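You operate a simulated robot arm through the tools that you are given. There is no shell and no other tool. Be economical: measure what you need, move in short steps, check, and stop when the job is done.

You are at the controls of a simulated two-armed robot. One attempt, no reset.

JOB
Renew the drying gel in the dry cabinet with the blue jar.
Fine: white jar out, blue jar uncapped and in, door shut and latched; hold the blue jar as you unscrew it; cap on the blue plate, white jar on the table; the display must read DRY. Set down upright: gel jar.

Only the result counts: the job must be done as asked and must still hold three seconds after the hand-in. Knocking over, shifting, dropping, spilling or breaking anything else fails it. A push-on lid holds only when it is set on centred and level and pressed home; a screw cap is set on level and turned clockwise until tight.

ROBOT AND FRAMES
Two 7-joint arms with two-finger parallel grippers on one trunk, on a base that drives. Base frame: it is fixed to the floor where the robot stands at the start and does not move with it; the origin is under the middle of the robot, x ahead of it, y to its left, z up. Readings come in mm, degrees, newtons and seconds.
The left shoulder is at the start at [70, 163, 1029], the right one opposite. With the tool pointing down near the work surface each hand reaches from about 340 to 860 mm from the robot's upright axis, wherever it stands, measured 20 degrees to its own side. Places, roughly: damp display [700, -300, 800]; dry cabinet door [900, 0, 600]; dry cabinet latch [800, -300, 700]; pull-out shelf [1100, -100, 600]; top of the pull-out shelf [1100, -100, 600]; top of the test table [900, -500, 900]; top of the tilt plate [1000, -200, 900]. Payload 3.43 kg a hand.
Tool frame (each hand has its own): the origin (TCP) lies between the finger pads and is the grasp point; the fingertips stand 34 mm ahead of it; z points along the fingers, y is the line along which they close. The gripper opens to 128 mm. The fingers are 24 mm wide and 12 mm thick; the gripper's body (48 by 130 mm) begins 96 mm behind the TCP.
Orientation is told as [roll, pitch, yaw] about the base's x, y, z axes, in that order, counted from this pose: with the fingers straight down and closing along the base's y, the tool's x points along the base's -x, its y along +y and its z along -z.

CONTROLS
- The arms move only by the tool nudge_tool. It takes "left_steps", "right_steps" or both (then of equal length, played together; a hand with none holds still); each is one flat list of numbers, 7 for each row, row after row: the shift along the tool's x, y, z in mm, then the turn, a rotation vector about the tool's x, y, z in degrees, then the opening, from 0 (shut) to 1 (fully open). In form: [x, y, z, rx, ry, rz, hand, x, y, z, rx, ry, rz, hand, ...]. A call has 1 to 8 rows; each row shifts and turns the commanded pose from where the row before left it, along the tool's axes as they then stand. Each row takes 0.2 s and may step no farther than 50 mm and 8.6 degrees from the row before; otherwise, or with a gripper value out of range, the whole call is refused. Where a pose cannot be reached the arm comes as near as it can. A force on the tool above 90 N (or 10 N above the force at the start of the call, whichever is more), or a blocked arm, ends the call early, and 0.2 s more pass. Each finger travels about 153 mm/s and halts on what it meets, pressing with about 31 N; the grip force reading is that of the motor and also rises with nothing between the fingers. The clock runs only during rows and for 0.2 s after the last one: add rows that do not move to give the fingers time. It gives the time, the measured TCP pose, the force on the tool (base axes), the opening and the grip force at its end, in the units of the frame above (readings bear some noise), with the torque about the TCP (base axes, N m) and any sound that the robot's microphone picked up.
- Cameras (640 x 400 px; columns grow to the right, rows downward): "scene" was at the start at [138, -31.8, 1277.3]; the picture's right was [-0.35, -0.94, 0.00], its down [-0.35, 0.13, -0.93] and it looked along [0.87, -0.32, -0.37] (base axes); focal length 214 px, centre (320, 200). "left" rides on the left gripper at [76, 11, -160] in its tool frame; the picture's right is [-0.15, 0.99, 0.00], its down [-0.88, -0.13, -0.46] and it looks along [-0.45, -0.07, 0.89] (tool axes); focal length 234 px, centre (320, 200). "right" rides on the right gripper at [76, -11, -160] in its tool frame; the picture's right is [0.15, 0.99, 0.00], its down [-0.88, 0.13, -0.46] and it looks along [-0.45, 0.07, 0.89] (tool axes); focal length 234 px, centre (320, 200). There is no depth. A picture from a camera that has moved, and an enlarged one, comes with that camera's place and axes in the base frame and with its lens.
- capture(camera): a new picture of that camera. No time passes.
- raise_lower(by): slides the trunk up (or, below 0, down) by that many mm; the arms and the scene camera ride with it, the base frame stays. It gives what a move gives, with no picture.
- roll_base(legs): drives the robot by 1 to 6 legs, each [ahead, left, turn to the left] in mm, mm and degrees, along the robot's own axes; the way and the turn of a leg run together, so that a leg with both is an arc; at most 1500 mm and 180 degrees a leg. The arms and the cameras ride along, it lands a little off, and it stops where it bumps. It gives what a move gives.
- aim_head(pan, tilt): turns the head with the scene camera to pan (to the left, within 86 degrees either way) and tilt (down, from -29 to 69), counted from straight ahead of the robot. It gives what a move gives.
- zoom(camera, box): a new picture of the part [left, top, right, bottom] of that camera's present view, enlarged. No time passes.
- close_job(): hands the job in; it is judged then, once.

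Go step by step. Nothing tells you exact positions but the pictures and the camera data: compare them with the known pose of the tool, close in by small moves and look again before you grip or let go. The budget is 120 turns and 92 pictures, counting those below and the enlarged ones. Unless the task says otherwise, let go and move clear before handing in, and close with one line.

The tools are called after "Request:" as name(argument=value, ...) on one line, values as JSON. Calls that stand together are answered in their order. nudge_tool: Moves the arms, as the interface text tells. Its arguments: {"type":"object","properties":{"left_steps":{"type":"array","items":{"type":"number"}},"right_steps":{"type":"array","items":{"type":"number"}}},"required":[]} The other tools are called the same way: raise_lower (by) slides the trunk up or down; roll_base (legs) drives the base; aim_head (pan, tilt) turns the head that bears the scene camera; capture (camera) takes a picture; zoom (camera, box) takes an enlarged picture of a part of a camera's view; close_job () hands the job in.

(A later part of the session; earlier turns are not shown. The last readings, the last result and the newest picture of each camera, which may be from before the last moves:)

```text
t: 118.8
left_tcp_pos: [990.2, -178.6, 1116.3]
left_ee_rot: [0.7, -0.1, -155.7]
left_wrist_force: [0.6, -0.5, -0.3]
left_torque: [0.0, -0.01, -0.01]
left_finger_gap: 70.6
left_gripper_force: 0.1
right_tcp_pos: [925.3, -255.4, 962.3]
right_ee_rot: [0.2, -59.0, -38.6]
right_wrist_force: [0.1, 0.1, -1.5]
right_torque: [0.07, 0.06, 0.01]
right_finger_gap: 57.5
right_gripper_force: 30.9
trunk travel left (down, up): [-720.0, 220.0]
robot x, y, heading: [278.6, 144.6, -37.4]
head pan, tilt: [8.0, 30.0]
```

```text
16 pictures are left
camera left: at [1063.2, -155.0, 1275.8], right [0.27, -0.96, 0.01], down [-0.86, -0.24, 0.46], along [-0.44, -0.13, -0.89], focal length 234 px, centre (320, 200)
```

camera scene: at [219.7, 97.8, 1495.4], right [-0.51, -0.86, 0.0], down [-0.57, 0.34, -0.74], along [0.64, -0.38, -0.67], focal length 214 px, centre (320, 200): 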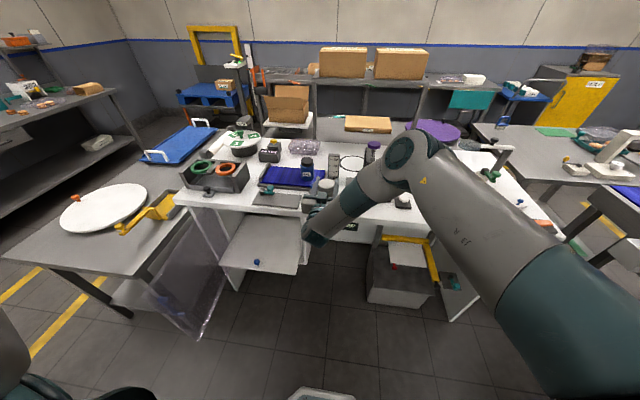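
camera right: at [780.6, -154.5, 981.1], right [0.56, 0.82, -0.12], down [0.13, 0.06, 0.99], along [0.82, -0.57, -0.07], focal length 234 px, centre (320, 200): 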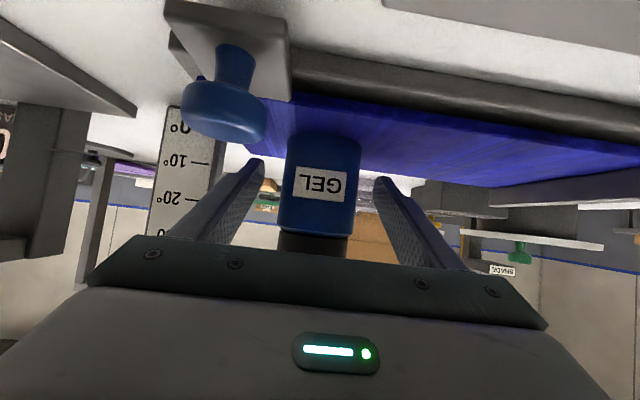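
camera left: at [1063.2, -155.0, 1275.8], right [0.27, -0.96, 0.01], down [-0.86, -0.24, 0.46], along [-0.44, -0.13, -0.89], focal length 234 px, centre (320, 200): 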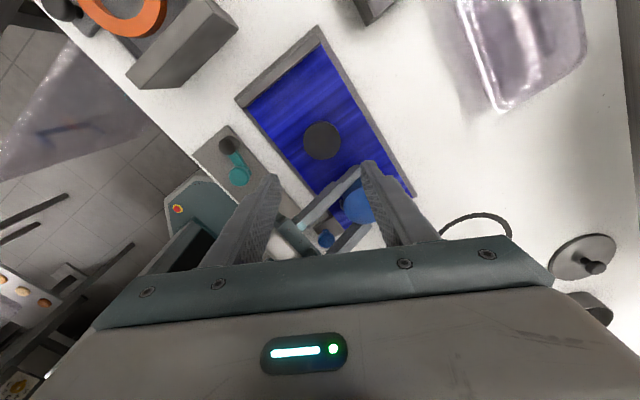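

The cap lies flat on the blue plate. I'll raise the left hand and draw it back to its parking place.

Request:
nudge_tool(left_steps=[0, 0, -50, 0, 0, 0, 0.5, 0, 0, -50, 0, 0, 0, 0.5, 0, 0, -50, 0, 0, 0, 0.5, 0, 0, -50, 0, 0, 0, 0.5, 0, 0, -50, 0, 0, 0, 0.5])

Request:
nudge_tool(left_steps=[-18.9, -39.8, 0, 0, 0, 0, 0.5, -18.9, -39.8, 0, 0, 0, 0, 0.5, -18.9, -39.8, 0, 0, 0, 0, 0.5, -18.9, -39.8, 0, 0, 0, 0, 0.5, -18.9, -39.8, 0, 0, 0, 0, 0.5, -18.9, -39.8, 0, 0, 0, 0, 0.5, -18.9, -39.8, 0, 0, 0, 0, 0.5])

Request:
nudge_tool(left_steps=[0, 0, -45, 0, 0, 8.5, 0.5, 0, 0, -45, 0, 0, 8.5, 0.5, 0, 0, -45, 0, 0, 8.5, 0.5, 0, 0, -30, 0, 0, 8.5, 0.5, 0, 0, 0, 0, 0, 8.5, 0.5, 0, 0, 0, 0, 0, 8.5, 0.5, 0, 0, 0, 0, 0, 8.5, 0.5, 0, 0, 0, 0, 0, 8.5, 0.5])

```text
t: 120.0
left_tcp_pos: [974.6, -173.2, 1355.0]
left_ee_rot: [0.7, 0.0, -155.9]
left_wrist_force: [-0.1, 0.3, 0.0]
left_torque: [0.01, -0.02, 0.0]
left_finger_gap: 64.1
left_gripper_force: 0.1
left hand out of reach, approached as far as the arm can: row 5
right_tcp_pos: [923.6, -257.2, 963.8]
right_ee_rot: [0.2, -59.0, -38.8]
right_wrist_force: [-0.1, -0.1, -1.4]
right_torque: [-0.03, -0.01, 0.0]
right_finger_gap: 57.5
right_gripper_force: 31.7
trunk travel left (down, up): [-720.0, 220.0]
robot x, y, heading: [278.6, 142.0, -37.5]
head pan, tilt: [8.0, 30.0]
```

```text
t: 121.6
left_tcp_pos: [742.4, 29.1, 1344.4]
left_ee_rot: [0.7, -0.2, -155.8]
left_wrist_force: [0.3, 0.2, 0.7]
left_torque: [-0.01, -0.03, -0.01]
left_finger_gap: 64.3
left_gripper_force: 0.2
right_tcp_pos: [925.6, -254.1, 963.6]
right_ee_rot: [0.2, -58.9, -38.6]
right_wrist_force: [0.0, 0.8, -1.2]
right_torque: [0.02, 0.04, 0.03]
right_finger_gap: 57.4
right_gripper_force: 31.4
trunk travel left (down, up): [-720.0, 220.0]
robot x, y, heading: [277.7, 142.5, -37.4]
head pan, tilt: [8.0, 30.0]
```

```text
t: 123.4
left_tcp_pos: [745.3, 29.3, 1513.7]
left_ee_rot: [0.3, 0.5, 136.2]
left_wrist_force: [-0.3, -0.6, -0.3]
left_torque: [0.05, 0.0, 0.0]
left_finger_gap: 63.9
left_gripper_force: 0.0
right_tcp_pos: [925.3, -255.9, 962.1]
right_ee_rot: [0.0, -58.8, -38.6]
right_wrist_force: [-0.7, 0.8, -1.7]
right_torque: [-0.01, 0.03, 0.0]
right_finger_gap: 57.5
right_gripper_force: 31.2
trunk travel left (down, up): [-720.0, 220.0]
robot x, y, heading: [281.6, 145.6, -37.3]
head pan, tilt: [8.0, 30.0]
```

Now the open blue jar: I'll lift it 80 mm, back out, and move left in front of the shelf.

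Request:
raise_lower(by=80)

Request:
roll_base(legs=[[-150, 0, 0], [-150, 0, 0]])

Request:
capture(camera="right")

Request:
zoom(camera="scene", box=[200, 120, 440, 270])

```text
t: 124.6
left_tcp_pos: [744.9, 27.4, 1593.1]
left_ee_rot: [0.3, 0.6, 136.2]
left_wrist_force: [0.1, -0.3, 0.1]
left_torque: [0.02, -0.02, -0.04]
left_finger_gap: 64.0
left_gripper_force: 0.1
right_tcp_pos: [926.6, -255.7, 1042.5]
right_ee_rot: [0.1, -58.8, -38.6]
right_wrist_force: [-0.2, 0.3, -2.0]
right_torque: [0.03, 0.03, 0.0]
right_finger_gap: 57.6
right_gripper_force: 31.5
trunk travel left (down, up): [-800.0, 140.0]
robot x, y, heading: [278.2, 142.4, -37.4]
head pan, tilt: [8.0, 30.0]
```

```text
t: 126.9
left_tcp_pos: [509.2, 208.7, 1592.4]
left_ee_rot: [0.5, 0.4, 136.2]
left_wrist_force: [0.6, 0.2, 0.1]
left_torque: [0.04, 0.03, -0.01]
left_finger_gap: 63.6
left_gripper_force: 0.0
right_tcp_pos: [689.8, -75.4, 1040.8]
right_ee_rot: [0.1, -58.7, -38.6]
right_wrist_force: [-0.1, -0.3, -2.0]
right_torque: [-0.01, 0.01, 0.0]
right_finger_gap: 57.5
right_gripper_force: 31.1
trunk travel left (down, up): [-800.0, 140.0]
robot x, y, heading: [41.9, 322.8, -37.2]
head pan, tilt: [8.0, 30.0]
```

```text
15 pictures are left
camera right: at [545.4, 25.1, 1059.2], right [0.56, 0.82, -0.12], down [0.13, 0.06, 0.99], along [0.82, -0.57, -0.08], focal length 234 px, centre (320, 200)
```

right: 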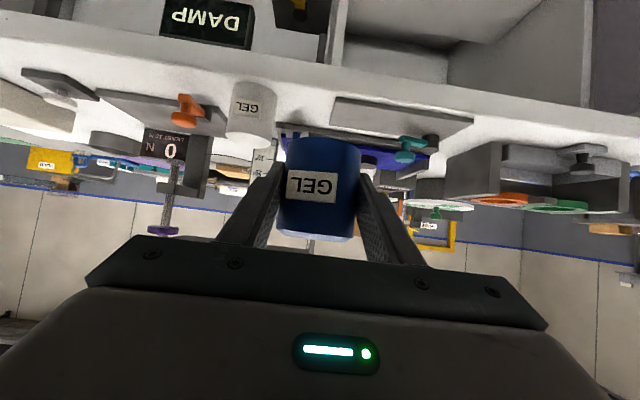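

```text
2.67 times, centred on (320, 195) of scene
camera zoom: at [161.1, 249.1, 1555.0], right [-0.49, -0.87, 0.0], down [-0.44, 0.25, -0.86], along [0.75, -0.42, -0.5], focal length 572 px, centre (320, 213)
```

zoom: 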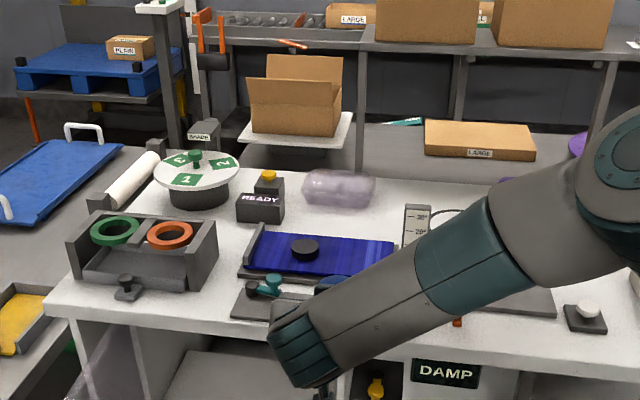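

All is in order. I'll move left 301 mm in front of the shelf, then lower.

Request:
roll_base(legs=[[0, 150, 0], [0, 151, 0]])

Request:
raise_lower(by=-345)

Request:
capture(camera="right")

Request:
zoom(camera="scene", box=[200, 150, 440, 300])

```text
t: 129.3
left_tcp_pos: [688.4, 444.1, 1592.9]
left_ee_rot: [0.2, 0.5, 136.0]
left_wrist_force: [0.3, -0.1, -0.5]
left_torque: [0.04, -0.03, 0.02]
left_finger_gap: 63.8
left_gripper_force: 0.1
right_tcp_pos: [868.9, 159.3, 1042.5]
right_ee_rot: [0.2, -58.7, -39.1]
right_wrist_force: [-0.3, 0.3, -1.5]
right_torque: [0.02, 0.0, 0.03]
right_finger_gap: 57.5
right_gripper_force: 31.2
trunk travel left (down, up): [-800.0, 140.0]
robot x, y, heading: [220.1, 565.6, -37.6]
head pan, tilt: [8.0, 30.0]
```

```text
t: 132.6
left_tcp_pos: [689.2, 446.7, 1247.9]
left_ee_rot: [0.4, 0.5, 136.0]
left_wrist_force: [-0.4, -0.8, -0.4]
left_torque: [0.03, -0.02, 0.03]
left_finger_gap: 64.2
left_gripper_force: 0.0
right_tcp_pos: [869.5, 161.7, 697.2]
right_ee_rot: [0.1, -58.7, -38.9]
right_wrist_force: [0.4, -0.4, -1.3]
right_torque: [0.0, 0.0, -0.02]
right_finger_gap: 57.4
right_gripper_force: 31.2
trunk travel left (down, up): [-455.0, 485.0]
robot x, y, heading: [221.8, 564.9, -37.3]
head pan, tilt: [8.0, 30.0]
```

```text
13 pictures are left
camera right: at [726.1, 263.3, 715.5], right [0.56, 0.82, -0.12], down [0.13, 0.06, 0.99], along [0.82, -0.57, -0.07], focal length 234 px, centre (320, 200)
```

right: 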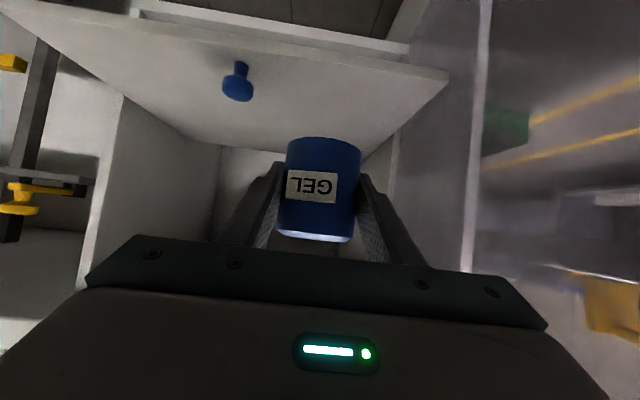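

```text
2.67 times, centred on (320, 225) of scene
camera zoom: at [341.8, 489.5, 1210.4], right [-0.49, -0.87, 0.0], down [-0.44, 0.25, -0.87], along [0.75, -0.43, -0.5], focal length 572 px, centre (320, 133)
```

zoom: 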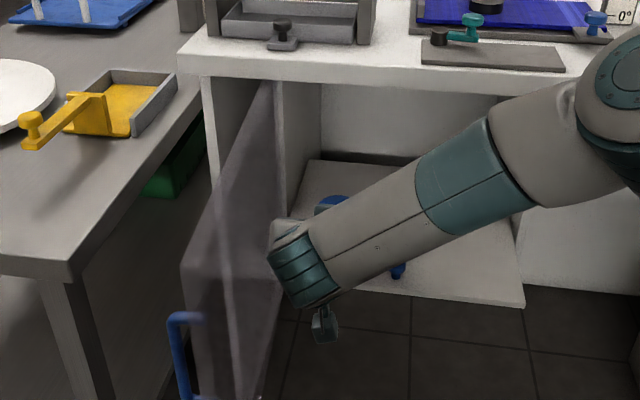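

The shelf is clear. I'll carry the jar in over the shelf and lower close to it.

Request:
roll_base(legs=[[148, 0, 0]])

Request:
raise_lower(by=-58)

Request:
capture(camera="right")

```text
t: 134.0
left_tcp_pos: [807.9, 355.8, 1246.0]
left_ee_rot: [0.4, 0.4, 136.1]
left_wrist_force: [0.2, -0.6, 0.7]
left_torque: [0.02, 0.04, -0.01]
left_finger_gap: 63.8
left_gripper_force: 0.0
right_tcp_pos: [989.6, 70.6, 697.1]
right_ee_rot: [0.1, -58.7, -38.8]
right_wrist_force: [-0.5, 0.1, -1.4]
right_torque: [0.0, 0.01, 0.01]
right_finger_gap: 57.6
right_gripper_force: 31.2
trunk travel left (down, up): [-455.0, 485.0]
robot x, y, heading: [341.5, 472.1, -37.4]
head pan, tilt: [8.0, 30.0]
```

```text
t: 135.0
left_tcp_pos: [807.7, 358.3, 1189.4]
left_ee_rot: [0.4, 0.6, 136.0]
left_wrist_force: [-0.2, 0.0, 0.3]
left_torque: [-0.03, 0.0, -0.01]
left_finger_gap: 64.0
left_gripper_force: 0.1
right_tcp_pos: [989.2, 70.8, 638.6]
right_ee_rot: [0.2, -58.7, -38.8]
right_wrist_force: [0.8, 0.4, -0.6]
right_torque: [-0.02, 0.0, 0.0]
right_finger_gap: 57.5
right_gripper_force: 31.4
trunk travel left (down, up): [-397.0, 543.0]
robot x, y, heading: [340.4, 471.8, -37.5]
head pan, tilt: [8.0, 30.0]
```

```text
11 pictures are left
camera right: at [843.9, 173.4, 657.6], right [0.56, 0.82, -0.12], down [0.13, 0.06, 0.99], along [0.82, -0.57, -0.07], focal length 234 px, centre (320, 200)
```

right: 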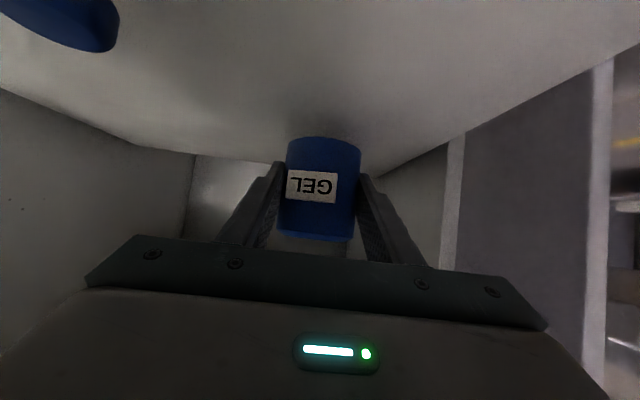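

Request:
raise_lower(by=-8)

Request:
raise_lower(by=-4)

Request:
raise_lower(by=-3)

```text
t: 135.6
left_tcp_pos: [806.8, 356.3, 1182.7]
left_ee_rot: [0.5, 0.4, 136.1]
left_wrist_force: [0.0, 0.1, -0.9]
left_torque: [-0.01, -0.03, 0.01]
left_finger_gap: 64.0
left_gripper_force: 0.0
right_tcp_pos: [987.9, 71.9, 630.7]
right_ee_rot: [0.1, -58.8, -38.8]
right_wrist_force: [0.1, -0.3, -1.1]
right_torque: [-0.02, -0.01, -0.01]
right_finger_gap: 57.7
right_gripper_force: 30.8
trunk travel left (down, up): [-389.0, 551.0]
robot x, y, heading: [343.0, 479.3, -37.6]
head pan, tilt: [8.0, 30.0]
```

```text
t: 136.1
left_tcp_pos: [807.5, 356.1, 1178.3]
left_ee_rot: [0.3, 0.5, 136.0]
left_wrist_force: [0.3, 0.1, -0.5]
left_torque: [0.04, -0.01, -0.02]
left_finger_gap: 64.1
left_gripper_force: 0.3
right_tcp_pos: [987.9, 71.0, 627.3]
right_ee_rot: [0.0, -58.8, -38.8]
right_wrist_force: [0.2, 0.2, -0.9]
right_torque: [0.01, 0.01, 0.01]
right_finger_gap: 57.4
right_gripper_force: 31.3
trunk travel left (down, up): [-385.0, 555.0]
robot x, y, heading: [341.2, 471.2, -37.6]
head pan, tilt: [8.0, 30.0]
```

```text
t: 136.6
left_tcp_pos: [807.2, 357.1, 1175.2]
left_ee_rot: [0.3, 0.4, 136.1]
left_wrist_force: [-0.5, -0.3, -0.6]
left_torque: [0.0, 0.04, 0.02]
left_finger_gap: 64.0
left_gripper_force: 0.0
right_tcp_pos: [988.0, 71.0, 625.0]
right_ee_rot: [0.1, -58.8, -38.8]
right_wrist_force: [0.7, -0.1, -0.7]
right_torque: [0.01, -0.01, 0.02]
right_finger_gap: 57.5
right_gripper_force: 30.5
trunk travel left (down, up): [-382.0, 558.0]
robot x, y, heading: [339.7, 475.1, -37.4]
head pan, tilt: [8.0, 30.0]
```

Request:
raise_lower(by=-3)

Request:
raise_lower(by=-3)

```text
t: 137.1
left_tcp_pos: [806.5, 356.7, 1172.5]
left_ee_rot: [0.4, 0.5, 135.9]
left_wrist_force: [-0.3, -0.2, -0.1]
left_torque: [-0.01, -0.02, 0.02]
left_finger_gap: 63.6
left_gripper_force: 0.0
right_tcp_pos: [988.6, 73.0, 620.4]
right_ee_rot: [0.2, -58.8, -38.9]
right_wrist_force: [0.0, 0.4, -1.3]
right_torque: [0.01, 0.01, 0.01]
right_finger_gap: 57.5
right_gripper_force: 31.2
trunk travel left (down, up): [-379.0, 561.0]
robot x, y, heading: [338.7, 470.1, -37.8]
head pan, tilt: [8.0, 30.0]
```

```text
t: 137.7
left_tcp_pos: [807.2, 357.9, 1168.5]
left_ee_rot: [0.3, 0.4, 136.0]
left_wrist_force: [-0.1, -0.4, 0.2]
left_torque: [0.03, 0.01, 0.01]
left_finger_gap: 64.0
left_gripper_force: 0.1
right_tcp_pos: [989.8, 72.1, 619.7]
right_ee_rot: [0.1, -58.9, -38.9]
right_wrist_force: [0.2, 0.0, 3.4]
right_torque: [0.03, 0.08, 0.01]
right_finger_gap: 57.8
right_gripper_force: 31.1
trunk travel left (down, up): [-376.0, 564.0]
robot x, y, heading: [338.7, 475.4, -37.5]
head pan, tilt: [8.0, 30.0]
```

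The jar has touched down on the shelf. I'll open slowly, then back straight out.

Request:
nudge_tool(right_steps=[0, 0, 0, 0, 0, 0, 0.5, 0, 0, 0, 0, 0, 0, 0.56, 0, 0, 0, 0, 0, 0, 0.62, 0, 0, 0, 0, 0, 0, 0.62])

Request:
raise_lower(by=10)

Request:
roll_base(legs=[[-70, 0, 0], [-120, 0, 0]])

Request:
capture(camera="right")

```text
t: 138.7
left_tcp_pos: [808.5, 358.3, 1168.0]
left_ee_rot: [0.4, 0.5, 136.0]
left_wrist_force: [-0.5, -0.1, -0.4]
left_torque: [-0.01, -0.03, 0.03]
left_finger_gap: 63.8
left_gripper_force: 0.0
right_tcp_pos: [988.9, 71.0, 617.8]
right_ee_rot: [0.0, -58.8, -38.8]
right_wrist_force: [1.4, -0.1, -0.6]
right_torque: [0.02, -0.01, -0.02]
right_finger_gap: 79.5
right_gripper_force: 0.1
trunk travel left (down, up): [-376.0, 564.0]
robot x, y, heading: [343.9, 479.2, -37.4]
head pan, tilt: [8.0, 30.0]
```

```text
t: 139.2
left_tcp_pos: [808.0, 356.8, 1177.8]
left_ee_rot: [0.4, 0.5, 136.0]
left_wrist_force: [0.3, 0.9, 0.1]
left_torque: [0.01, 0.01, 0.0]
left_finger_gap: 63.7
left_gripper_force: 0.0
right_tcp_pos: [988.9, 71.7, 628.4]
right_ee_rot: [0.0, -58.8, -38.8]
right_wrist_force: [-0.4, -0.4, 0.2]
right_torque: [0.02, -0.01, -0.02]
right_finger_gap: 79.5
right_gripper_force: 0.1
trunk travel left (down, up): [-386.0, 554.0]
robot x, y, heading: [341.7, 476.7, -37.5]
head pan, tilt: [8.0, 30.0]
```

```text
t: 141.1
left_tcp_pos: [658.9, 472.6, 1179.5]
left_ee_rot: [0.3, 0.4, 136.1]
left_wrist_force: [-0.9, 0.5, 0.5]
left_torque: [-0.04, -0.05, -0.02]
left_finger_gap: 63.9
left_gripper_force: 0.2
right_tcp_pos: [841.5, 186.1, 628.7]
right_ee_rot: [0.0, -59.0, -38.7]
right_wrist_force: [-0.4, 0.6, 0.4]
right_torque: [0.05, 0.01, 0.02]
right_finger_gap: 79.5
right_gripper_force: 0.0
trunk travel left (down, up): [-386.0, 554.0]
robot x, y, heading: [191.1, 587.2, -37.4]
head pan, tilt: [8.0, 30.0]
```

```text
10 pictures are left
camera right: at [696.1, 287.8, 647.1], right [0.56, 0.82, -0.12], down [0.13, 0.06, 0.99], along [0.82, -0.57, -0.07], focal length 234 px, centre (320, 200)
```

right: 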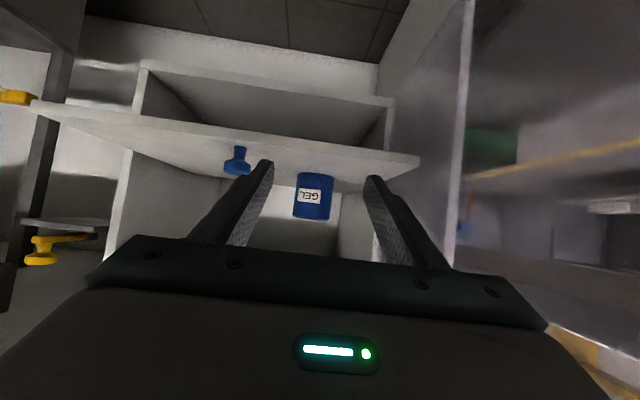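

The blue jar stands upright, uncapped, on the shelf. Now I'll go to the knob: right 88 mm, down 11 mm, then check.

Request:
nudge_tool(right_steps=[0, 0, 0, 0, 0, 0, 0.5, 0, 0, 0, 0, 0, 0, 0.5])

Request:
roll_base(legs=[[0, -88, 0]])

Request:
raise_lower(by=-11)

Request:
capture(camera="right")

```text
t: 141.7
left_tcp_pos: [659.6, 471.3, 1178.2]
left_ee_rot: [0.4, 0.5, 136.2]
left_wrist_force: [-0.1, 0.8, 0.5]
left_torque: [-0.01, 0.01, 0.01]
left_finger_gap: 63.9
left_gripper_force: 0.1
right_tcp_pos: [841.1, 185.5, 628.1]
right_ee_rot: [0.1, -58.8, -38.8]
right_wrist_force: [-0.3, 0.8, -0.2]
right_torque: [0.01, -0.01, -0.01]
right_finger_gap: 63.9
right_gripper_force: 0.0
trunk travel left (down, up): [-386.0, 554.0]
robot x, y, heading: [193.1, 587.1, -37.6]
head pan, tilt: [8.0, 30.0]
```

```text
t: 142.8
left_tcp_pos: [606.2, 400.9, 1179.6]
left_ee_rot: [0.3, 0.6, 136.2]
left_wrist_force: [-0.5, -0.4, -0.8]
left_torque: [0.06, -0.04, -0.03]
left_finger_gap: 63.9
left_gripper_force: 0.1
right_tcp_pos: [787.7, 116.0, 629.3]
right_ee_rot: [0.2, -58.8, -38.7]
right_wrist_force: [-0.7, -0.7, 0.1]
right_torque: [0.01, 0.0, 0.03]
right_finger_gap: 63.9
right_gripper_force: 0.1
trunk travel left (down, up): [-386.0, 554.0]
robot x, y, heading: [136.9, 515.3, -37.4]
head pan, tilt: [8.0, 30.0]
```

```text
t: 143.3
left_tcp_pos: [605.0, 402.7, 1167.0]
left_ee_rot: [0.4, 0.5, 136.2]
left_wrist_force: [0.2, 0.8, 0.3]
left_torque: [-0.01, -0.01, -0.02]
left_finger_gap: 64.0
left_gripper_force: 0.1
right_tcp_pos: [787.8, 116.9, 617.8]
right_ee_rot: [0.1, -58.8, -38.7]
right_wrist_force: [0.1, -0.5, 0.7]
right_torque: [-0.01, -0.02, -0.01]
right_finger_gap: 64.0
right_gripper_force: 0.0
trunk travel left (down, up): [-375.0, 565.0]
robot x, y, heading: [135.7, 519.7, -37.4]
head pan, tilt: [8.0, 30.0]
```

```text
9 pictures are left
camera right: at [643.2, 218.2, 635.7], right [0.56, 0.82, -0.12], down [0.13, 0.06, 0.99], along [0.82, -0.57, -0.07], focal length 234 px, centre (320, 200)
```

right: 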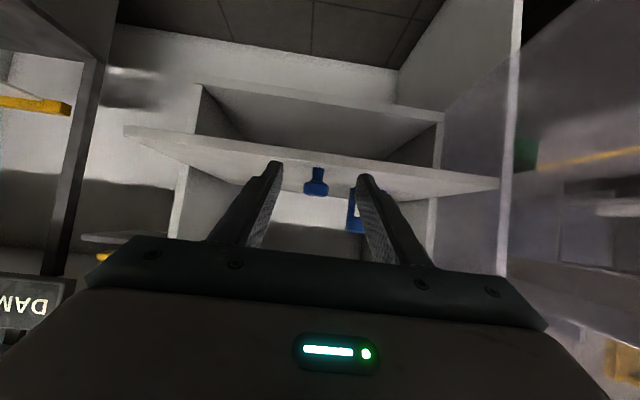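

The knob is dead ahead. I'll advance 66 mm and grip it.

Request:
roll_base(legs=[[66, -1, 0]])

Request:
nudge_tool(right_steps=[0, 0, 0, 0, 0, 0, 0.3, 0, 0, 0, 0, 0, 0, 0.15, 0, 0, 0, 0, 0, 0, 0.1, 0, 0, 0, 0, 0, 0, 0.1])

```text
t: 144.3
left_tcp_pos: [658.0, 361.4, 1166.9]
left_ee_rot: [0.5, 0.4, 136.3]
left_wrist_force: [0.0, -0.4, -0.3]
left_torque: [0.03, 0.05, 0.0]
left_finger_gap: 64.1
left_gripper_force: 0.1
right_tcp_pos: [840.0, 75.8, 616.4]
right_ee_rot: [0.1, -58.6, -38.5]
right_wrist_force: [0.7, 0.1, -1.0]
right_torque: [0.01, -0.01, 0.01]
right_finger_gap: 64.0
right_gripper_force: 0.0
trunk travel left (down, up): [-375.0, 565.0]
robot x, y, heading: [189.5, 478.0, -37.1]
head pan, tilt: [8.0, 30.0]
```

```text
t: 145.3
left_tcp_pos: [656.7, 362.6, 1168.5]
left_ee_rot: [0.3, 0.6, 136.2]
left_wrist_force: [-0.8, -0.2, -0.1]
left_torque: [0.02, 0.0, 0.04]
left_finger_gap: 64.2
left_gripper_force: 0.1
right_tcp_pos: [838.5, 74.7, 618.0]
right_ee_rot: [0.1, -58.9, -38.7]
right_wrist_force: [-3.0, -5.2, 2.1]
right_torque: [-0.1, 0.11, -0.12]
right_finger_gap: 27.6
right_gripper_force: 45.3
trunk travel left (down, up): [-375.0, 565.0]
robot x, y, heading: [188.6, 476.1, -37.2]
head pan, tilt: [8.0, 30.0]
```

Gripped. I'll push the shelf back in.

Request:
roll_base(legs=[[80, -1.5, 0], [65, -1, 0]])

Request:
roll_base(legs=[[16, 0, 0]])

```text
t: 147.0
left_tcp_pos: [772.3, 269.0, 1167.6]
left_ee_rot: [0.2, 0.4, 136.0]
left_wrist_force: [0.7, -0.2, -0.6]
left_torque: [0.01, 0.0, -0.02]
left_finger_gap: 63.9
left_gripper_force: 0.0
right_tcp_pos: [953.9, -14.8, 617.1]
right_ee_rot: [0.1, -58.8, -38.8]
right_wrist_force: [-1.0, 1.1, 5.3]
right_torque: [0.03, 0.43, 0.04]
right_finger_gap: 27.5
right_gripper_force: 45.1
trunk travel left (down, up): [-375.0, 565.0]
robot x, y, heading: [302.6, 389.3, -37.6]
head pan, tilt: [8.0, 30.0]
```

```text
t: 147.8
left_tcp_pos: [782.2, 259.7, 1168.8]
left_ee_rot: [0.3, 0.5, 135.9]
left_wrist_force: [0.1, 0.1, 0.9]
left_torque: [-0.03, 0.0, -0.05]
left_finger_gap: 64.2
left_gripper_force: 0.0
right_tcp_pos: [964.9, -23.6, 617.1]
right_ee_rot: [0.0, -58.7, -38.8]
right_wrist_force: [-22.8, 11.6, -2.5]
right_torque: [0.08, 0.43, -0.29]
right_finger_gap: 27.5
right_gripper_force: 45.2
trunk travel left (down, up): [-375.0, 565.0]
robot x, y, heading: [319.9, 375.1, -37.5]
head pan, tilt: [8.0, 30.0]
```

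The shelf is fully in (it hits its stop). I'll release the knob, back away, and fold the right hand up out of the door's path.

Request:
nudge_tool(right_steps=[0, 0, 0, 0, 0, 0, 0.5, 0, 0, 0, 0, 0, 0, 0.5])

Request:
roll_base(legs=[[-190, 15, -1]])

Request:
nudge_tool(right_steps=[0, 0, -45, 0, 7.4, 0, 0.3, 0, 0, -45, 0, 7.4, 0, 0.3, 0, 0, -45, 0, 7.4, 0, 0.3, 0, 0, -45, 0, 7.4, 0, 0.3, 0, 0, -45, 0, 7.4, 0, 0.3, 0, 0, -45, 0, 7.4, 0, 0.3, 0, 0, -45, 0, 7.4, 0, 0.3, 0, 0, -45, 0, 7.4, 0, 0.3])

Request:
nudge_tool(right_steps=[0, 0, -50, 0, 0, 0, 0.3, 0, 0, -50, 0, 0, 0, 0.3, 0, 0, -50, 0, 0, 0, 0.3, 0, 0, -50, 0, 0, 0, 0.3, 0, 0, -50, 0, 0, 0, 0.3])

Request:
capture(camera="left")

```text
t: 148.4
left_tcp_pos: [786.3, 258.3, 1167.5]
left_ee_rot: [0.4, 0.5, 135.9]
left_wrist_force: [0.4, -0.4, 0.1]
left_torque: [0.03, 0.02, -0.01]
left_finger_gap: 63.9
left_gripper_force: 0.0
right_tcp_pos: [966.1, -23.4, 615.2]
right_ee_rot: [0.0, -58.6, -38.7]
right_wrist_force: [0.3, 0.1, -1.8]
right_torque: [-0.02, 0.0, 0.0]
right_finger_gap: 64.2
right_gripper_force: 0.2
trunk travel left (down, up): [-375.0, 565.0]
robot x, y, heading: [318.9, 379.8, -37.3]
head pan, tilt: [8.0, 30.0]
```

```text
t: 149.9
left_tcp_pos: [641.0, 379.6, 1168.2]
left_ee_rot: [0.3, 0.5, 134.9]
left_wrist_force: [-0.6, 0.3, -0.2]
left_torque: [0.0, -0.01, -0.03]
left_finger_gap: 63.9
left_gripper_force: 0.1
right_tcp_pos: [816.1, 92.9, 616.6]
right_ee_rot: [0.0, -58.7, -39.7]
right_wrist_force: [-0.2, 0.4, 0.2]
right_torque: [0.01, 0.01, 0.01]
right_finger_gap: 63.9
right_gripper_force: 0.1
trunk travel left (down, up): [-375.0, 565.0]
robot x, y, heading: [178.9, 504.0, -38.4]
head pan, tilt: [8.0, 30.0]
```

```text
t: 151.7
left_tcp_pos: [640.5, 381.2, 1169.0]
left_ee_rot: [0.4, 0.4, 135.1]
left_wrist_force: [-0.4, -1.4, 0.9]
left_torque: [-0.01, -0.04, -0.01]
left_finger_gap: 64.2
left_gripper_force: 0.1
right_tcp_pos: [669.5, 210.5, 905.2]
right_ee_rot: [0.0, 0.7, -39.6]
right_wrist_force: [-0.5, 0.6, -0.3]
right_torque: [-0.02, 0.01, 0.01]
right_finger_gap: 38.6
right_gripper_force: 0.1
trunk travel left (down, up): [-375.0, 565.0]
robot x, y, heading: [177.1, 504.5, -38.5]
head pan, tilt: [8.0, 30.0]
```

```text
t: 153.1
left_tcp_pos: [643.8, 374.4, 1166.1]
left_ee_rot: [0.2, 0.2, 135.0]
left_wrist_force: [0.8, -0.5, 0.4]
left_torque: [0.1, 0.05, 0.0]
left_finger_gap: 63.9
left_gripper_force: 0.0
right_tcp_pos: [657.5, 271.1, 1170.1]
right_ee_rot: [9.3, 2.7, -28.7]
right_wrist_force: [0.0, -1.9, -0.6]
right_torque: [0.11, 0.01, 0.01]
right_finger_gap: 38.4
right_gripper_force: 0.0
right hand out of reach, approached as far as the arm can: row 5
trunk travel left (down, up): [-375.0, 565.0]
robot x, y, heading: [175.7, 502.3, -38.9]
head pan, tilt: [8.0, 30.0]
stopped in row 5 (right hand): the arm was blocked; the commanded pose is now the measured one
```

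```text
8 pictures are left
camera left: at [688.4, 313.9, 1326.7], right [-0.8, -0.59, 0.0], down [-0.53, 0.72, 0.45], along [-0.27, 0.36, -0.89], focal length 234 px, centre (320, 200)
```

left: 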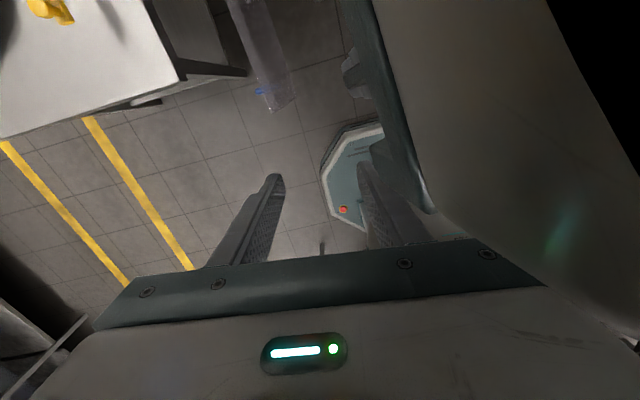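

The right hand had touched the left arm, so I'll move it away to the right. Then I'll bring the left hand over the open door's top edge to swing it shut by straddling the panel.

Request:
nudge_tool(right_steps=[0, -45, 10, 0, 0, 0, 0.3, 0, -45, 10, 0, 0, 0, 0.3, 0, -45, 10, 0, 0, 0, 0.3, 0, -45, 10, 0, 0, 0, 0.3])

Request:
nudge_tool(left_steps=[26, -23.3, 0, 0, 0, 0, 0.55, 26, -23.3, 0, 0, 0, 0, 0.55, 26.3, -23.2, 0, 0, 0, 0, 0.55, 0, 0, 45, 0, 0, 0, 0.55, 0, 0, 45, 0, 0, 0, 0.55, 0, 0, 45, 0, 0, 0, 0.55, 0, 0, 45, 0, 0, 0, 0.55, 0, 0, 40, 0, 0, 0, 0.55])

Request:
capture(camera="left")

```text
t: 154.1
left_tcp_pos: [641.0, 377.9, 1168.2]
left_ee_rot: [0.3, 0.4, 134.9]
left_wrist_force: [-0.2, -0.2, -0.3]
left_torque: [0.04, -0.02, 0.0]
left_finger_gap: 64.0
left_gripper_force: 0.0
right_tcp_pos: [569.3, 127.4, 1101.5]
right_ee_rot: [9.2, 2.5, -28.8]
right_wrist_force: [-0.3, -0.6, -0.1]
right_torque: [0.02, -0.02, 0.01]
right_finger_gap: 38.3
right_gripper_force: 0.0
trunk travel left (down, up): [-375.0, 565.0]
robot x, y, heading: [175.5, 505.9, -38.3]
head pan, tilt: [8.0, 30.0]
```

```text
t: 155.9
left_tcp_pos: [751.3, 370.7, 945.0]
left_ee_rot: [0.5, 0.5, 135.0]
left_wrist_force: [0.6, -1.0, 0.1]
left_torque: [-0.01, 0.03, -0.02]
left_finger_gap: 70.3
left_gripper_force: 0.0
right_tcp_pos: [569.6, 129.6, 1102.5]
right_ee_rot: [9.0, 2.4, -28.7]
right_wrist_force: [0.4, -0.2, 0.9]
right_torque: [0.0, 0.02, -0.02]
right_finger_gap: 38.3
right_gripper_force: 0.1
trunk travel left (down, up): [-375.0, 565.0]
robot x, y, heading: [177.3, 501.0, -38.6]
head pan, tilt: [8.0, 30.0]
```

```text
7 pictures are left
camera left: at [797.0, 311.0, 1106.0], right [-0.8, -0.6, 0.01], down [-0.53, 0.72, 0.45], along [-0.27, 0.36, -0.89], focal length 234 px, centre (320, 200)
```

left: 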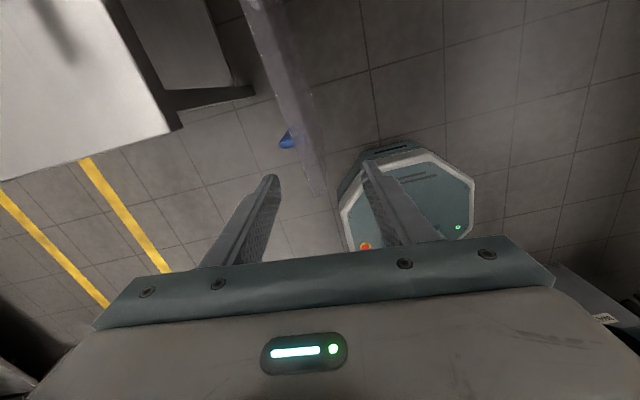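

The panel runs between the fingers. I'll shift 6 mm left, open slightly, and lower so the tips straddle the top edge.

Request:
nudge_tool(left_steps=[0, -6, 0, 0, 0, 0, 0.6, 0, 0, 35, 0, 0, 0, 0.6, 0, 0, 30, 0, 0, 0, 0.6, 0, 0, 20, 0, 0, 0, 0.6, 0, 0, 12, 0, 0, 0, 0.6])

Request:
capture(camera="left")

```text
t: 157.1
left_tcp_pos: [753.6, 374.5, 850.9]
left_ee_rot: [0.4, 0.6, 135.0]
left_wrist_force: [1.1, 0.1, -0.1]
left_torque: [-0.01, -0.01, -0.01]
left_finger_gap: 77.1
left_gripper_force: 0.2
right_tcp_pos: [570.6, 131.3, 1102.7]
right_ee_rot: [9.0, 2.5, -28.7]
right_wrist_force: [-0.5, 0.0, -0.7]
right_torque: [-0.04, 0.01, -0.02]
right_finger_gap: 38.3
right_gripper_force: 0.2
trunk travel left (down, up): [-375.0, 565.0]
robot x, y, heading: [179.8, 504.3, -38.7]
head pan, tilt: [8.0, 30.0]
```

```text
6 pictures are left
camera left: at [797.9, 314.9, 1011.0], right [-0.8, -0.6, 0.0], down [-0.53, 0.72, 0.45], along [-0.27, 0.36, -0.89], focal length 234 px, centre (320, 200)
```

left: 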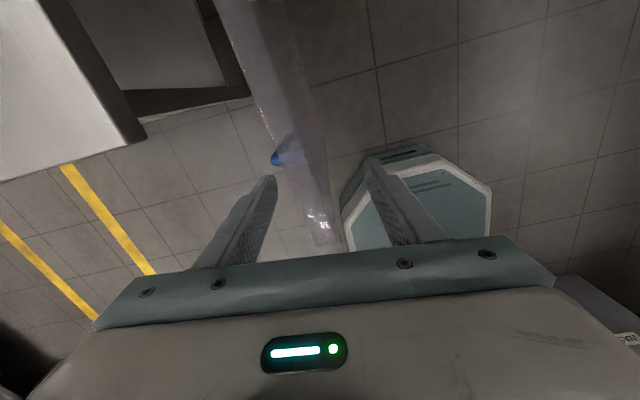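

The panel is between the fingers with the outer finger on its left face. I'll swing the door shut by driving along the arc.

Request:
roll_base(legs=[[17, -95, 0], [41, -86, 0]])

Request:
nudge_tool(left_steps=[0, 0, 0, 0, 0, -8, 0.6, 0, 0, 0, 0, 0, -8, 0.6, 0, 0, 0, 0, 0, -8, 0.6])

Request:
capture(camera="left")

```text
t: 159.0
left_tcp_pos: [684.6, 196.8, 850.8]
left_ee_rot: [0.2, 0.6, 135.3]
left_wrist_force: [0.4, -0.7, 0.1]
left_torque: [-0.01, 0.0, 0.01]
left_finger_gap: 76.9
left_gripper_force: 0.0
right_tcp_pos: [504.2, -48.5, 1102.9]
right_ee_rot: [9.2, 2.4, -28.4]
right_wrist_force: [-0.3, 0.5, 0.3]
right_torque: [0.08, -0.01, 0.01]
right_finger_gap: 38.3
right_gripper_force: 0.0
trunk travel left (down, up): [-375.0, 565.0]
robot x, y, heading: [110.5, 324.4, -38.2]
head pan, tilt: [8.0, 30.0]
```

```text
t: 159.8
left_tcp_pos: [685.5, 196.8, 849.3]
left_ee_rot: [0.6, 0.3, 159.3]
left_wrist_force: [0.1, -0.7, -0.3]
left_torque: [0.02, 0.01, -0.01]
left_finger_gap: 76.8
left_gripper_force: 0.0
right_tcp_pos: [503.7, -48.1, 1103.0]
right_ee_rot: [9.1, 2.5, -28.6]
right_wrist_force: [0.6, 0.5, 0.2]
right_torque: [0.03, -0.01, -0.01]
right_finger_gap: 38.5
right_gripper_force: 0.0
trunk travel left (down, up): [-375.0, 565.0]
robot x, y, heading: [108.7, 325.8, -38.1]
head pan, tilt: [8.0, 30.0]
```

```text
5 pictures are left
camera left: at [751.4, 161.5, 1011.0], right [-0.49, -0.87, 0.01], down [-0.78, 0.44, 0.45], along [-0.4, 0.21, -0.89], focal length 234 px, centre (320, 200)
```

left: 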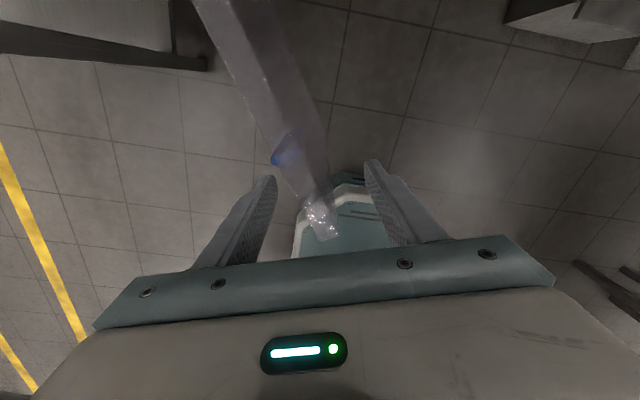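

The door follows freely. I'll continue to about 30°, then 17°.

Request:
roll_base(legs=[[62, -72, 0], [61, -45, 0]])

Request:
nudge_tool(left_steps=[0, 0, 0, 0, 0, -8, 0.6, 0, 0, 0, 0, 0, -8, 0.6, 0, 0, 0, 0, 0, -8, 0.6, 0, 0, 0, 0, 0, -8, 0.6])

Request:
roll_base(legs=[[57, -27, 0], [24, -7, 0]])

Request:
capture(camera="left")

```text
t: 161.6
left_tcp_pos: [709.4, 26.8, 851.1]
left_ee_rot: [0.5, 0.3, 159.3]
left_wrist_force: [0.2, -0.4, 1.0]
left_torque: [0.05, -0.04, 0.02]
left_finger_gap: 76.6
left_gripper_force: 0.1
right_tcp_pos: [526.4, -218.8, 1102.8]
right_ee_rot: [9.2, 2.6, -28.4]
right_wrist_force: [-0.1, -0.3, 0.5]
right_torque: [0.07, 0.02, 0.01]
right_finger_gap: 38.4
right_gripper_force: 0.1
trunk travel left (down, up): [-375.0, 565.0]
robot x, y, heading: [134.7, 151.9, -38.3]
head pan, tilt: [8.0, 30.0]
```

```text
t: 162.6
left_tcp_pos: [709.0, 28.5, 851.1]
left_ee_rot: [0.5, 0.0, -168.7]
left_wrist_force: [-0.2, 0.5, 0.1]
left_torque: [0.01, 0.03, -0.02]
left_finger_gap: 76.7
left_gripper_force: 0.1
right_tcp_pos: [527.3, -216.8, 1102.4]
right_ee_rot: [9.1, 2.6, -28.5]
right_wrist_force: [0.1, 0.5, 0.1]
right_torque: [0.0, 0.0, -0.02]
right_finger_gap: 38.5
right_gripper_force: 0.0
trunk travel left (down, up): [-375.0, 565.0]
robot x, y, heading: [135.0, 156.9, -38.1]
head pan, tilt: [8.0, 30.0]
```

```text
t: 164.0
left_tcp_pos: [752.7, -49.5, 849.2]
left_ee_rot: [0.5, 0.0, -168.8]
left_wrist_force: [0.5, 0.4, -0.3]
left_torque: [0.03, 0.02, 0.0]
left_finger_gap: 76.7
left_gripper_force: 0.1
right_tcp_pos: [572.0, -295.1, 1102.2]
right_ee_rot: [9.2, 2.6, -28.4]
right_wrist_force: [0.1, 0.3, -0.5]
right_torque: [0.05, 0.01, 0.03]
right_finger_gap: 38.4
right_gripper_force: 0.1
trunk travel left (down, up): [-375.0, 565.0]
robot x, y, heading: [175.3, 79.5, -38.0]
head pan, tilt: [8.0, 30.0]
```

```text
4 pictures are left
camera left: at [828.6, -44.2, 1010.8], right [0.05, -1.0, 0.01], down [-0.89, -0.04, 0.46], along [-0.45, -0.03, -0.89], focal length 234 px, centre (320, 200)
```

left: 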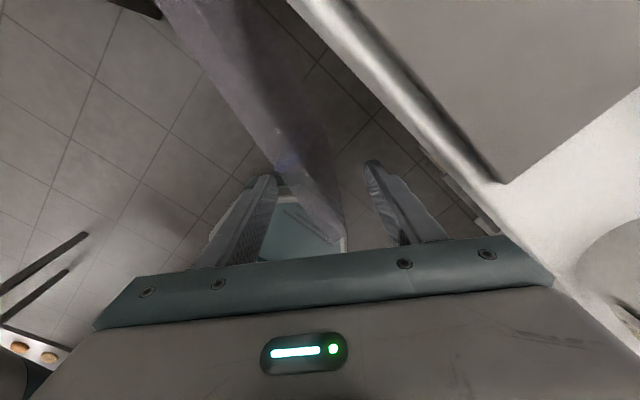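

The door is about 17° from shut. I'll lift the left hand off the panel, back away, and reorient it to push the door face home with closed fingertips.

Request:
nudge_tool(left_steps=[0, 0, -45, 0, 0, 0, 0.6, 0, 0, -45, 0, 0, 0, 0.6])

Request:
roll_base(legs=[[-200, 54, 0]])

Request:
nudge_tool(left_steps=[0, 0, 40, 0, 0, 8.2, 0.3, 0, 0, 40, 0, 0, 8.2, 0.1, 0, 0, 40, 0, 0, 8.2, 0, 0, 0, 40, 0, 0, 8.2, 0, 0, 0, 40, 0, 0, 8.2, 0, 0, 0, 40, 0, 0, 8.2, 0])

Request:
nudge_tool(left_steps=[0, 0, 0, 0, 7.5, 0, 0, 0, 0, 0, 0, 7.5, 0, 0, 0, 0, 0, 0, 7.5, 0, 0, 0, 0, 0, 0, 7.5, 0, 0, 0, 0, 0, 0, 7.5, 0, 0, 0, 0, 0, 0, 7.5, 0, 0])

```text
t: 164.6
left_tcp_pos: [751.9, -45.4, 943.3]
left_ee_rot: [0.6, 0.1, -168.8]
left_wrist_force: [-1.0, 0.2, 0.0]
left_torque: [0.01, 0.01, 0.0]
left_finger_gap: 76.8
left_gripper_force: 0.1
right_tcp_pos: [569.3, -294.1, 1103.3]
right_ee_rot: [9.1, 2.4, -28.5]
right_wrist_force: [0.8, 0.2, 0.3]
right_torque: [-0.01, -0.02, 0.0]
right_finger_gap: 38.4
right_gripper_force: 0.1
trunk travel left (down, up): [-375.0, 565.0]
robot x, y, heading: [175.9, 76.0, -38.5]
head pan, tilt: [8.0, 30.0]
```

```text
t: 166.2
left_tcp_pos: [630.9, 119.8, 944.2]
left_ee_rot: [0.5, -0.1, -168.8]
left_wrist_force: [-0.8, -0.1, -0.1]
left_torque: [-0.07, 0.02, -0.03]
left_finger_gap: 77.0
left_gripper_force: 0.1
right_tcp_pos: [448.5, -128.4, 1103.7]
right_ee_rot: [9.2, 2.6, -28.5]
right_wrist_force: [0.4, 0.5, 0.2]
right_torque: [-0.03, -0.03, 0.0]
right_finger_gap: 38.5
right_gripper_force: 0.0
trunk travel left (down, up): [-375.0, 565.0]
robot x, y, heading: [54.7, 244.2, -38.4]
head pan, tilt: [8.0, 30.0]
```

```text
t: 167.6
left_tcp_pos: [632.6, 115.7, 702.4]
left_ee_rot: [0.4, 0.5, 141.9]
left_wrist_force: [1.0, -0.1, 1.0]
left_torque: [-0.06, 0.03, 0.02]
left_finger_gap: 0.1
left_gripper_force: 31.0
right_tcp_pos: [447.4, -128.2, 1102.6]
right_ee_rot: [9.1, 2.6, -28.4]
right_wrist_force: [0.6, -0.6, -0.1]
right_torque: [-0.04, 0.03, -0.03]
right_finger_gap: 38.2
right_gripper_force: 0.2
trunk travel left (down, up): [-375.0, 565.0]
robot x, y, heading: [54.7, 244.1, -38.4]
head pan, tilt: [8.0, 30.0]
```

```text
t: 169.0
left_tcp_pos: [644.5, 108.7, 701.0]
left_ee_rot: [0.6, 45.6, 142.5]
left_wrist_force: [0.4, 0.1, 0.5]
left_torque: [-0.01, 0.01, 0.03]
left_finger_gap: 0.0
left_gripper_force: 30.9
left hand out of reach, approached as far as the arm can: row 6
right_tcp_pos: [447.8, -129.4, 1102.2]
right_ee_rot: [9.2, 2.5, -28.5]
right_wrist_force: [0.3, 0.5, 0.2]
right_torque: [0.02, 0.04, -0.02]
right_finger_gap: 38.0
right_gripper_force: 0.0
trunk travel left (down, up): [-375.0, 565.0]
robot x, y, heading: [52.2, 247.1, -38.4]
head pan, tilt: [8.0, 30.0]
```

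The hand is in position, tip at u≈463, z≈677. I'll drive ahead to push the door shut.

Request:
roll_base(legs=[[150, 0, 0], [95, 0, 0]])

Request:
roll_base(legs=[[18, 0, 0]])

Request:
roll_base(legs=[[8, 0, 0]])

```text
t: 171.1
left_tcp_pos: [836.4, -44.3, 701.0]
left_ee_rot: [0.6, 45.3, 142.4]
left_wrist_force: [0.5, -0.3, -0.5]
left_torque: [-0.04, 0.0, -0.02]
left_finger_gap: 0.0
left_gripper_force: 30.7
right_tcp_pos: [640.8, -280.8, 1101.4]
right_ee_rot: [9.1, 2.5, -28.5]
right_wrist_force: [0.3, -0.3, -0.4]
right_torque: [0.02, 0.02, 0.01]
right_finger_gap: 38.3
right_gripper_force: 0.1
trunk travel left (down, up): [-375.0, 565.0]
robot x, y, heading: [249.1, 93.2, -38.4]
head pan, tilt: [8.0, 30.0]
```

```text
t: 172.4
left_tcp_pos: [840.1, -45.6, 697.6]
left_ee_rot: [0.2, 44.4, 141.5]
left_wrist_force: [-14.4, 10.0, 7.3]
left_torque: [0.07, 0.0, -0.06]
left_finger_gap: 0.1
left_gripper_force: 31.6
right_tcp_pos: [651.8, -286.8, 1102.9]
right_ee_rot: [9.0, 2.5, -28.3]
right_wrist_force: [0.0, 0.3, 0.3]
right_torque: [0.0, 0.04, -0.05]
right_finger_gap: 38.5
right_gripper_force: 0.1
trunk travel left (down, up): [-375.0, 565.0]
robot x, y, heading: [254.7, 81.6, -38.0]
head pan, tilt: [8.0, 30.0]
stopped in leg 1: the force on the tool passed its limit (the readings are from after the stop); the commanded pose is now the measured one
```

```text
t: 173.1
left_tcp_pos: [841.5, -47.0, 697.6]
left_ee_rot: [0.2, 44.1, 141.4]
left_wrist_force: [-65.0, 58.9, 6.2]
left_torque: [0.6, 1.04, 0.22]
left_finger_gap: 0.1
left_gripper_force: 31.1
right_tcp_pos: [652.9, -287.2, 1105.4]
right_ee_rot: [8.9, 2.1, -28.3]
right_wrist_force: [-0.2, -0.7, 0.4]
right_torque: [0.02, -0.01, -0.03]
right_finger_gap: 38.5
right_gripper_force: 0.1
trunk travel left (down, up): [-375.0, 565.0]
robot x, y, heading: [263.8, 77.2, -38.3]
head pan, tilt: [8.0, 30.0]
```

The door is firmly against its stop. I'll look from the head camera.

Request:
roll_base(legs=[[-10, 0, 0]])

Request:
aim_head(pan=22, tilt=42)

Request:
capture(camera="scene")

```text
t: 173.8
left_tcp_pos: [836.8, -44.3, 694.7]
left_ee_rot: [0.2, 43.6, 141.3]
left_wrist_force: [-0.4, 0.1, -0.5]
left_torque: [0.0, -0.02, 0.02]
left_finger_gap: 0.0
left_gripper_force: 31.4
right_tcp_pos: [651.6, -286.0, 1102.4]
right_ee_rot: [9.1, 2.5, -28.3]
right_wrist_force: [-0.7, 0.7, 0.1]
right_torque: [-0.02, 0.03, 0.01]
right_finger_gap: 38.6
right_gripper_force: 0.1
trunk travel left (down, up): [-375.0, 565.0]
robot x, y, heading: [253.7, 85.9, -38.1]
head pan, tilt: [8.0, 30.0]
```

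```text
t: 174.6
left_tcp_pos: [837.6, -44.2, 694.3]
left_ee_rot: [0.2, 43.7, 141.4]
left_wrist_force: [1.0, 1.2, -0.3]
left_torque: [0.01, -0.03, 0.01]
left_finger_gap: 0.1
left_gripper_force: 31.2
right_tcp_pos: [651.6, -286.9, 1102.2]
right_ee_rot: [9.1, 2.6, -28.3]
right_wrist_force: [0.9, -0.3, 0.0]
right_torque: [-0.03, 0.0, 0.0]
right_finger_gap: 38.5
right_gripper_force: 0.2
trunk travel left (down, up): [-375.0, 565.0]
robot x, y, heading: [253.9, 81.3, -38.1]
head pan, tilt: [22.0, 42.0]
```

```text
3 pictures are left
camera scene: at [376.0, 32.3, 1112.1], right [-0.28, -0.96, 0.0], down [-0.64, 0.19, -0.74], along [0.71, -0.21, -0.67], focal length 214 px, centre (320, 200)
```

scene: 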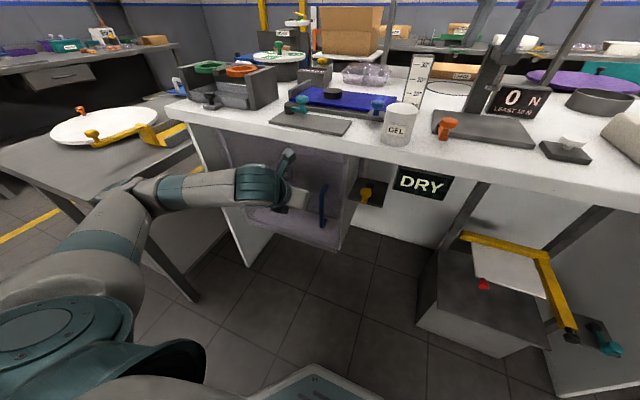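

The display reads DRY and the door is shut. Now the latch: I'll back off, level the left hand in free space, and raise it to knob height.

Request:
roll_base(legs=[[-250, -60, 0]])

Request:
nudge_tool(left_steps=[0, 0, 30, 0, 7.6, 0, 0.3, 0, 0, 30, 0, 7.6, 0, 0.4, 0, 0, 30, 0, 7.6, 0, 0.45, 0, 0, 30, 0, 7.6, 0, 0.45, 0, 0, 30, 0, 7.6, 0, 0.45, 0, 0, 30, 0, 7.6, 0, 0.45])

```text
t: 176.5
left_tcp_pos: [601.0, 62.0, 694.1]
left_ee_rot: [0.2, 43.8, 141.2]
left_wrist_force: [0.2, 0.4, 0.0]
left_torque: [-0.03, 0.02, -0.01]
left_finger_gap: 0.1
left_gripper_force: 31.0
right_tcp_pos: [415.9, -179.3, 1103.6]
right_ee_rot: [9.1, 2.5, -28.5]
right_wrist_force: [-0.4, -0.1, -0.7]
right_torque: [-0.03, -0.07, -0.02]
right_finger_gap: 38.4
right_gripper_force: 0.0
trunk travel left (down, up): [-375.0, 565.0]
robot x, y, heading: [22.5, 194.4, -38.3]
head pan, tilt: [22.0, 42.0]
```

```text
t: 177.9
left_tcp_pos: [630.6, 38.5, 659.0]
left_ee_rot: [0.2, 56.0, 141.3]
left_wrist_force: [0.6, -0.7, -0.3]
left_torque: [0.0, -0.06, 0.0]
left_finger_gap: 57.8
left_gripper_force: 0.1
left hand out of reach, approached as far as the arm can: row 2, 3, 4, 5, 6
right_tcp_pos: [415.6, -180.6, 1102.0]
right_ee_rot: [9.1, 2.5, -28.5]
right_wrist_force: [-0.3, -0.7, 0.0]
right_torque: [0.01, 0.02, 0.03]
right_finger_gap: 38.7
right_gripper_force: 0.1
trunk travel left (down, up): [-375.0, 565.0]
robot x, y, heading: [17.4, 191.9, -37.9]
head pan, tilt: [22.0, 42.0]
```

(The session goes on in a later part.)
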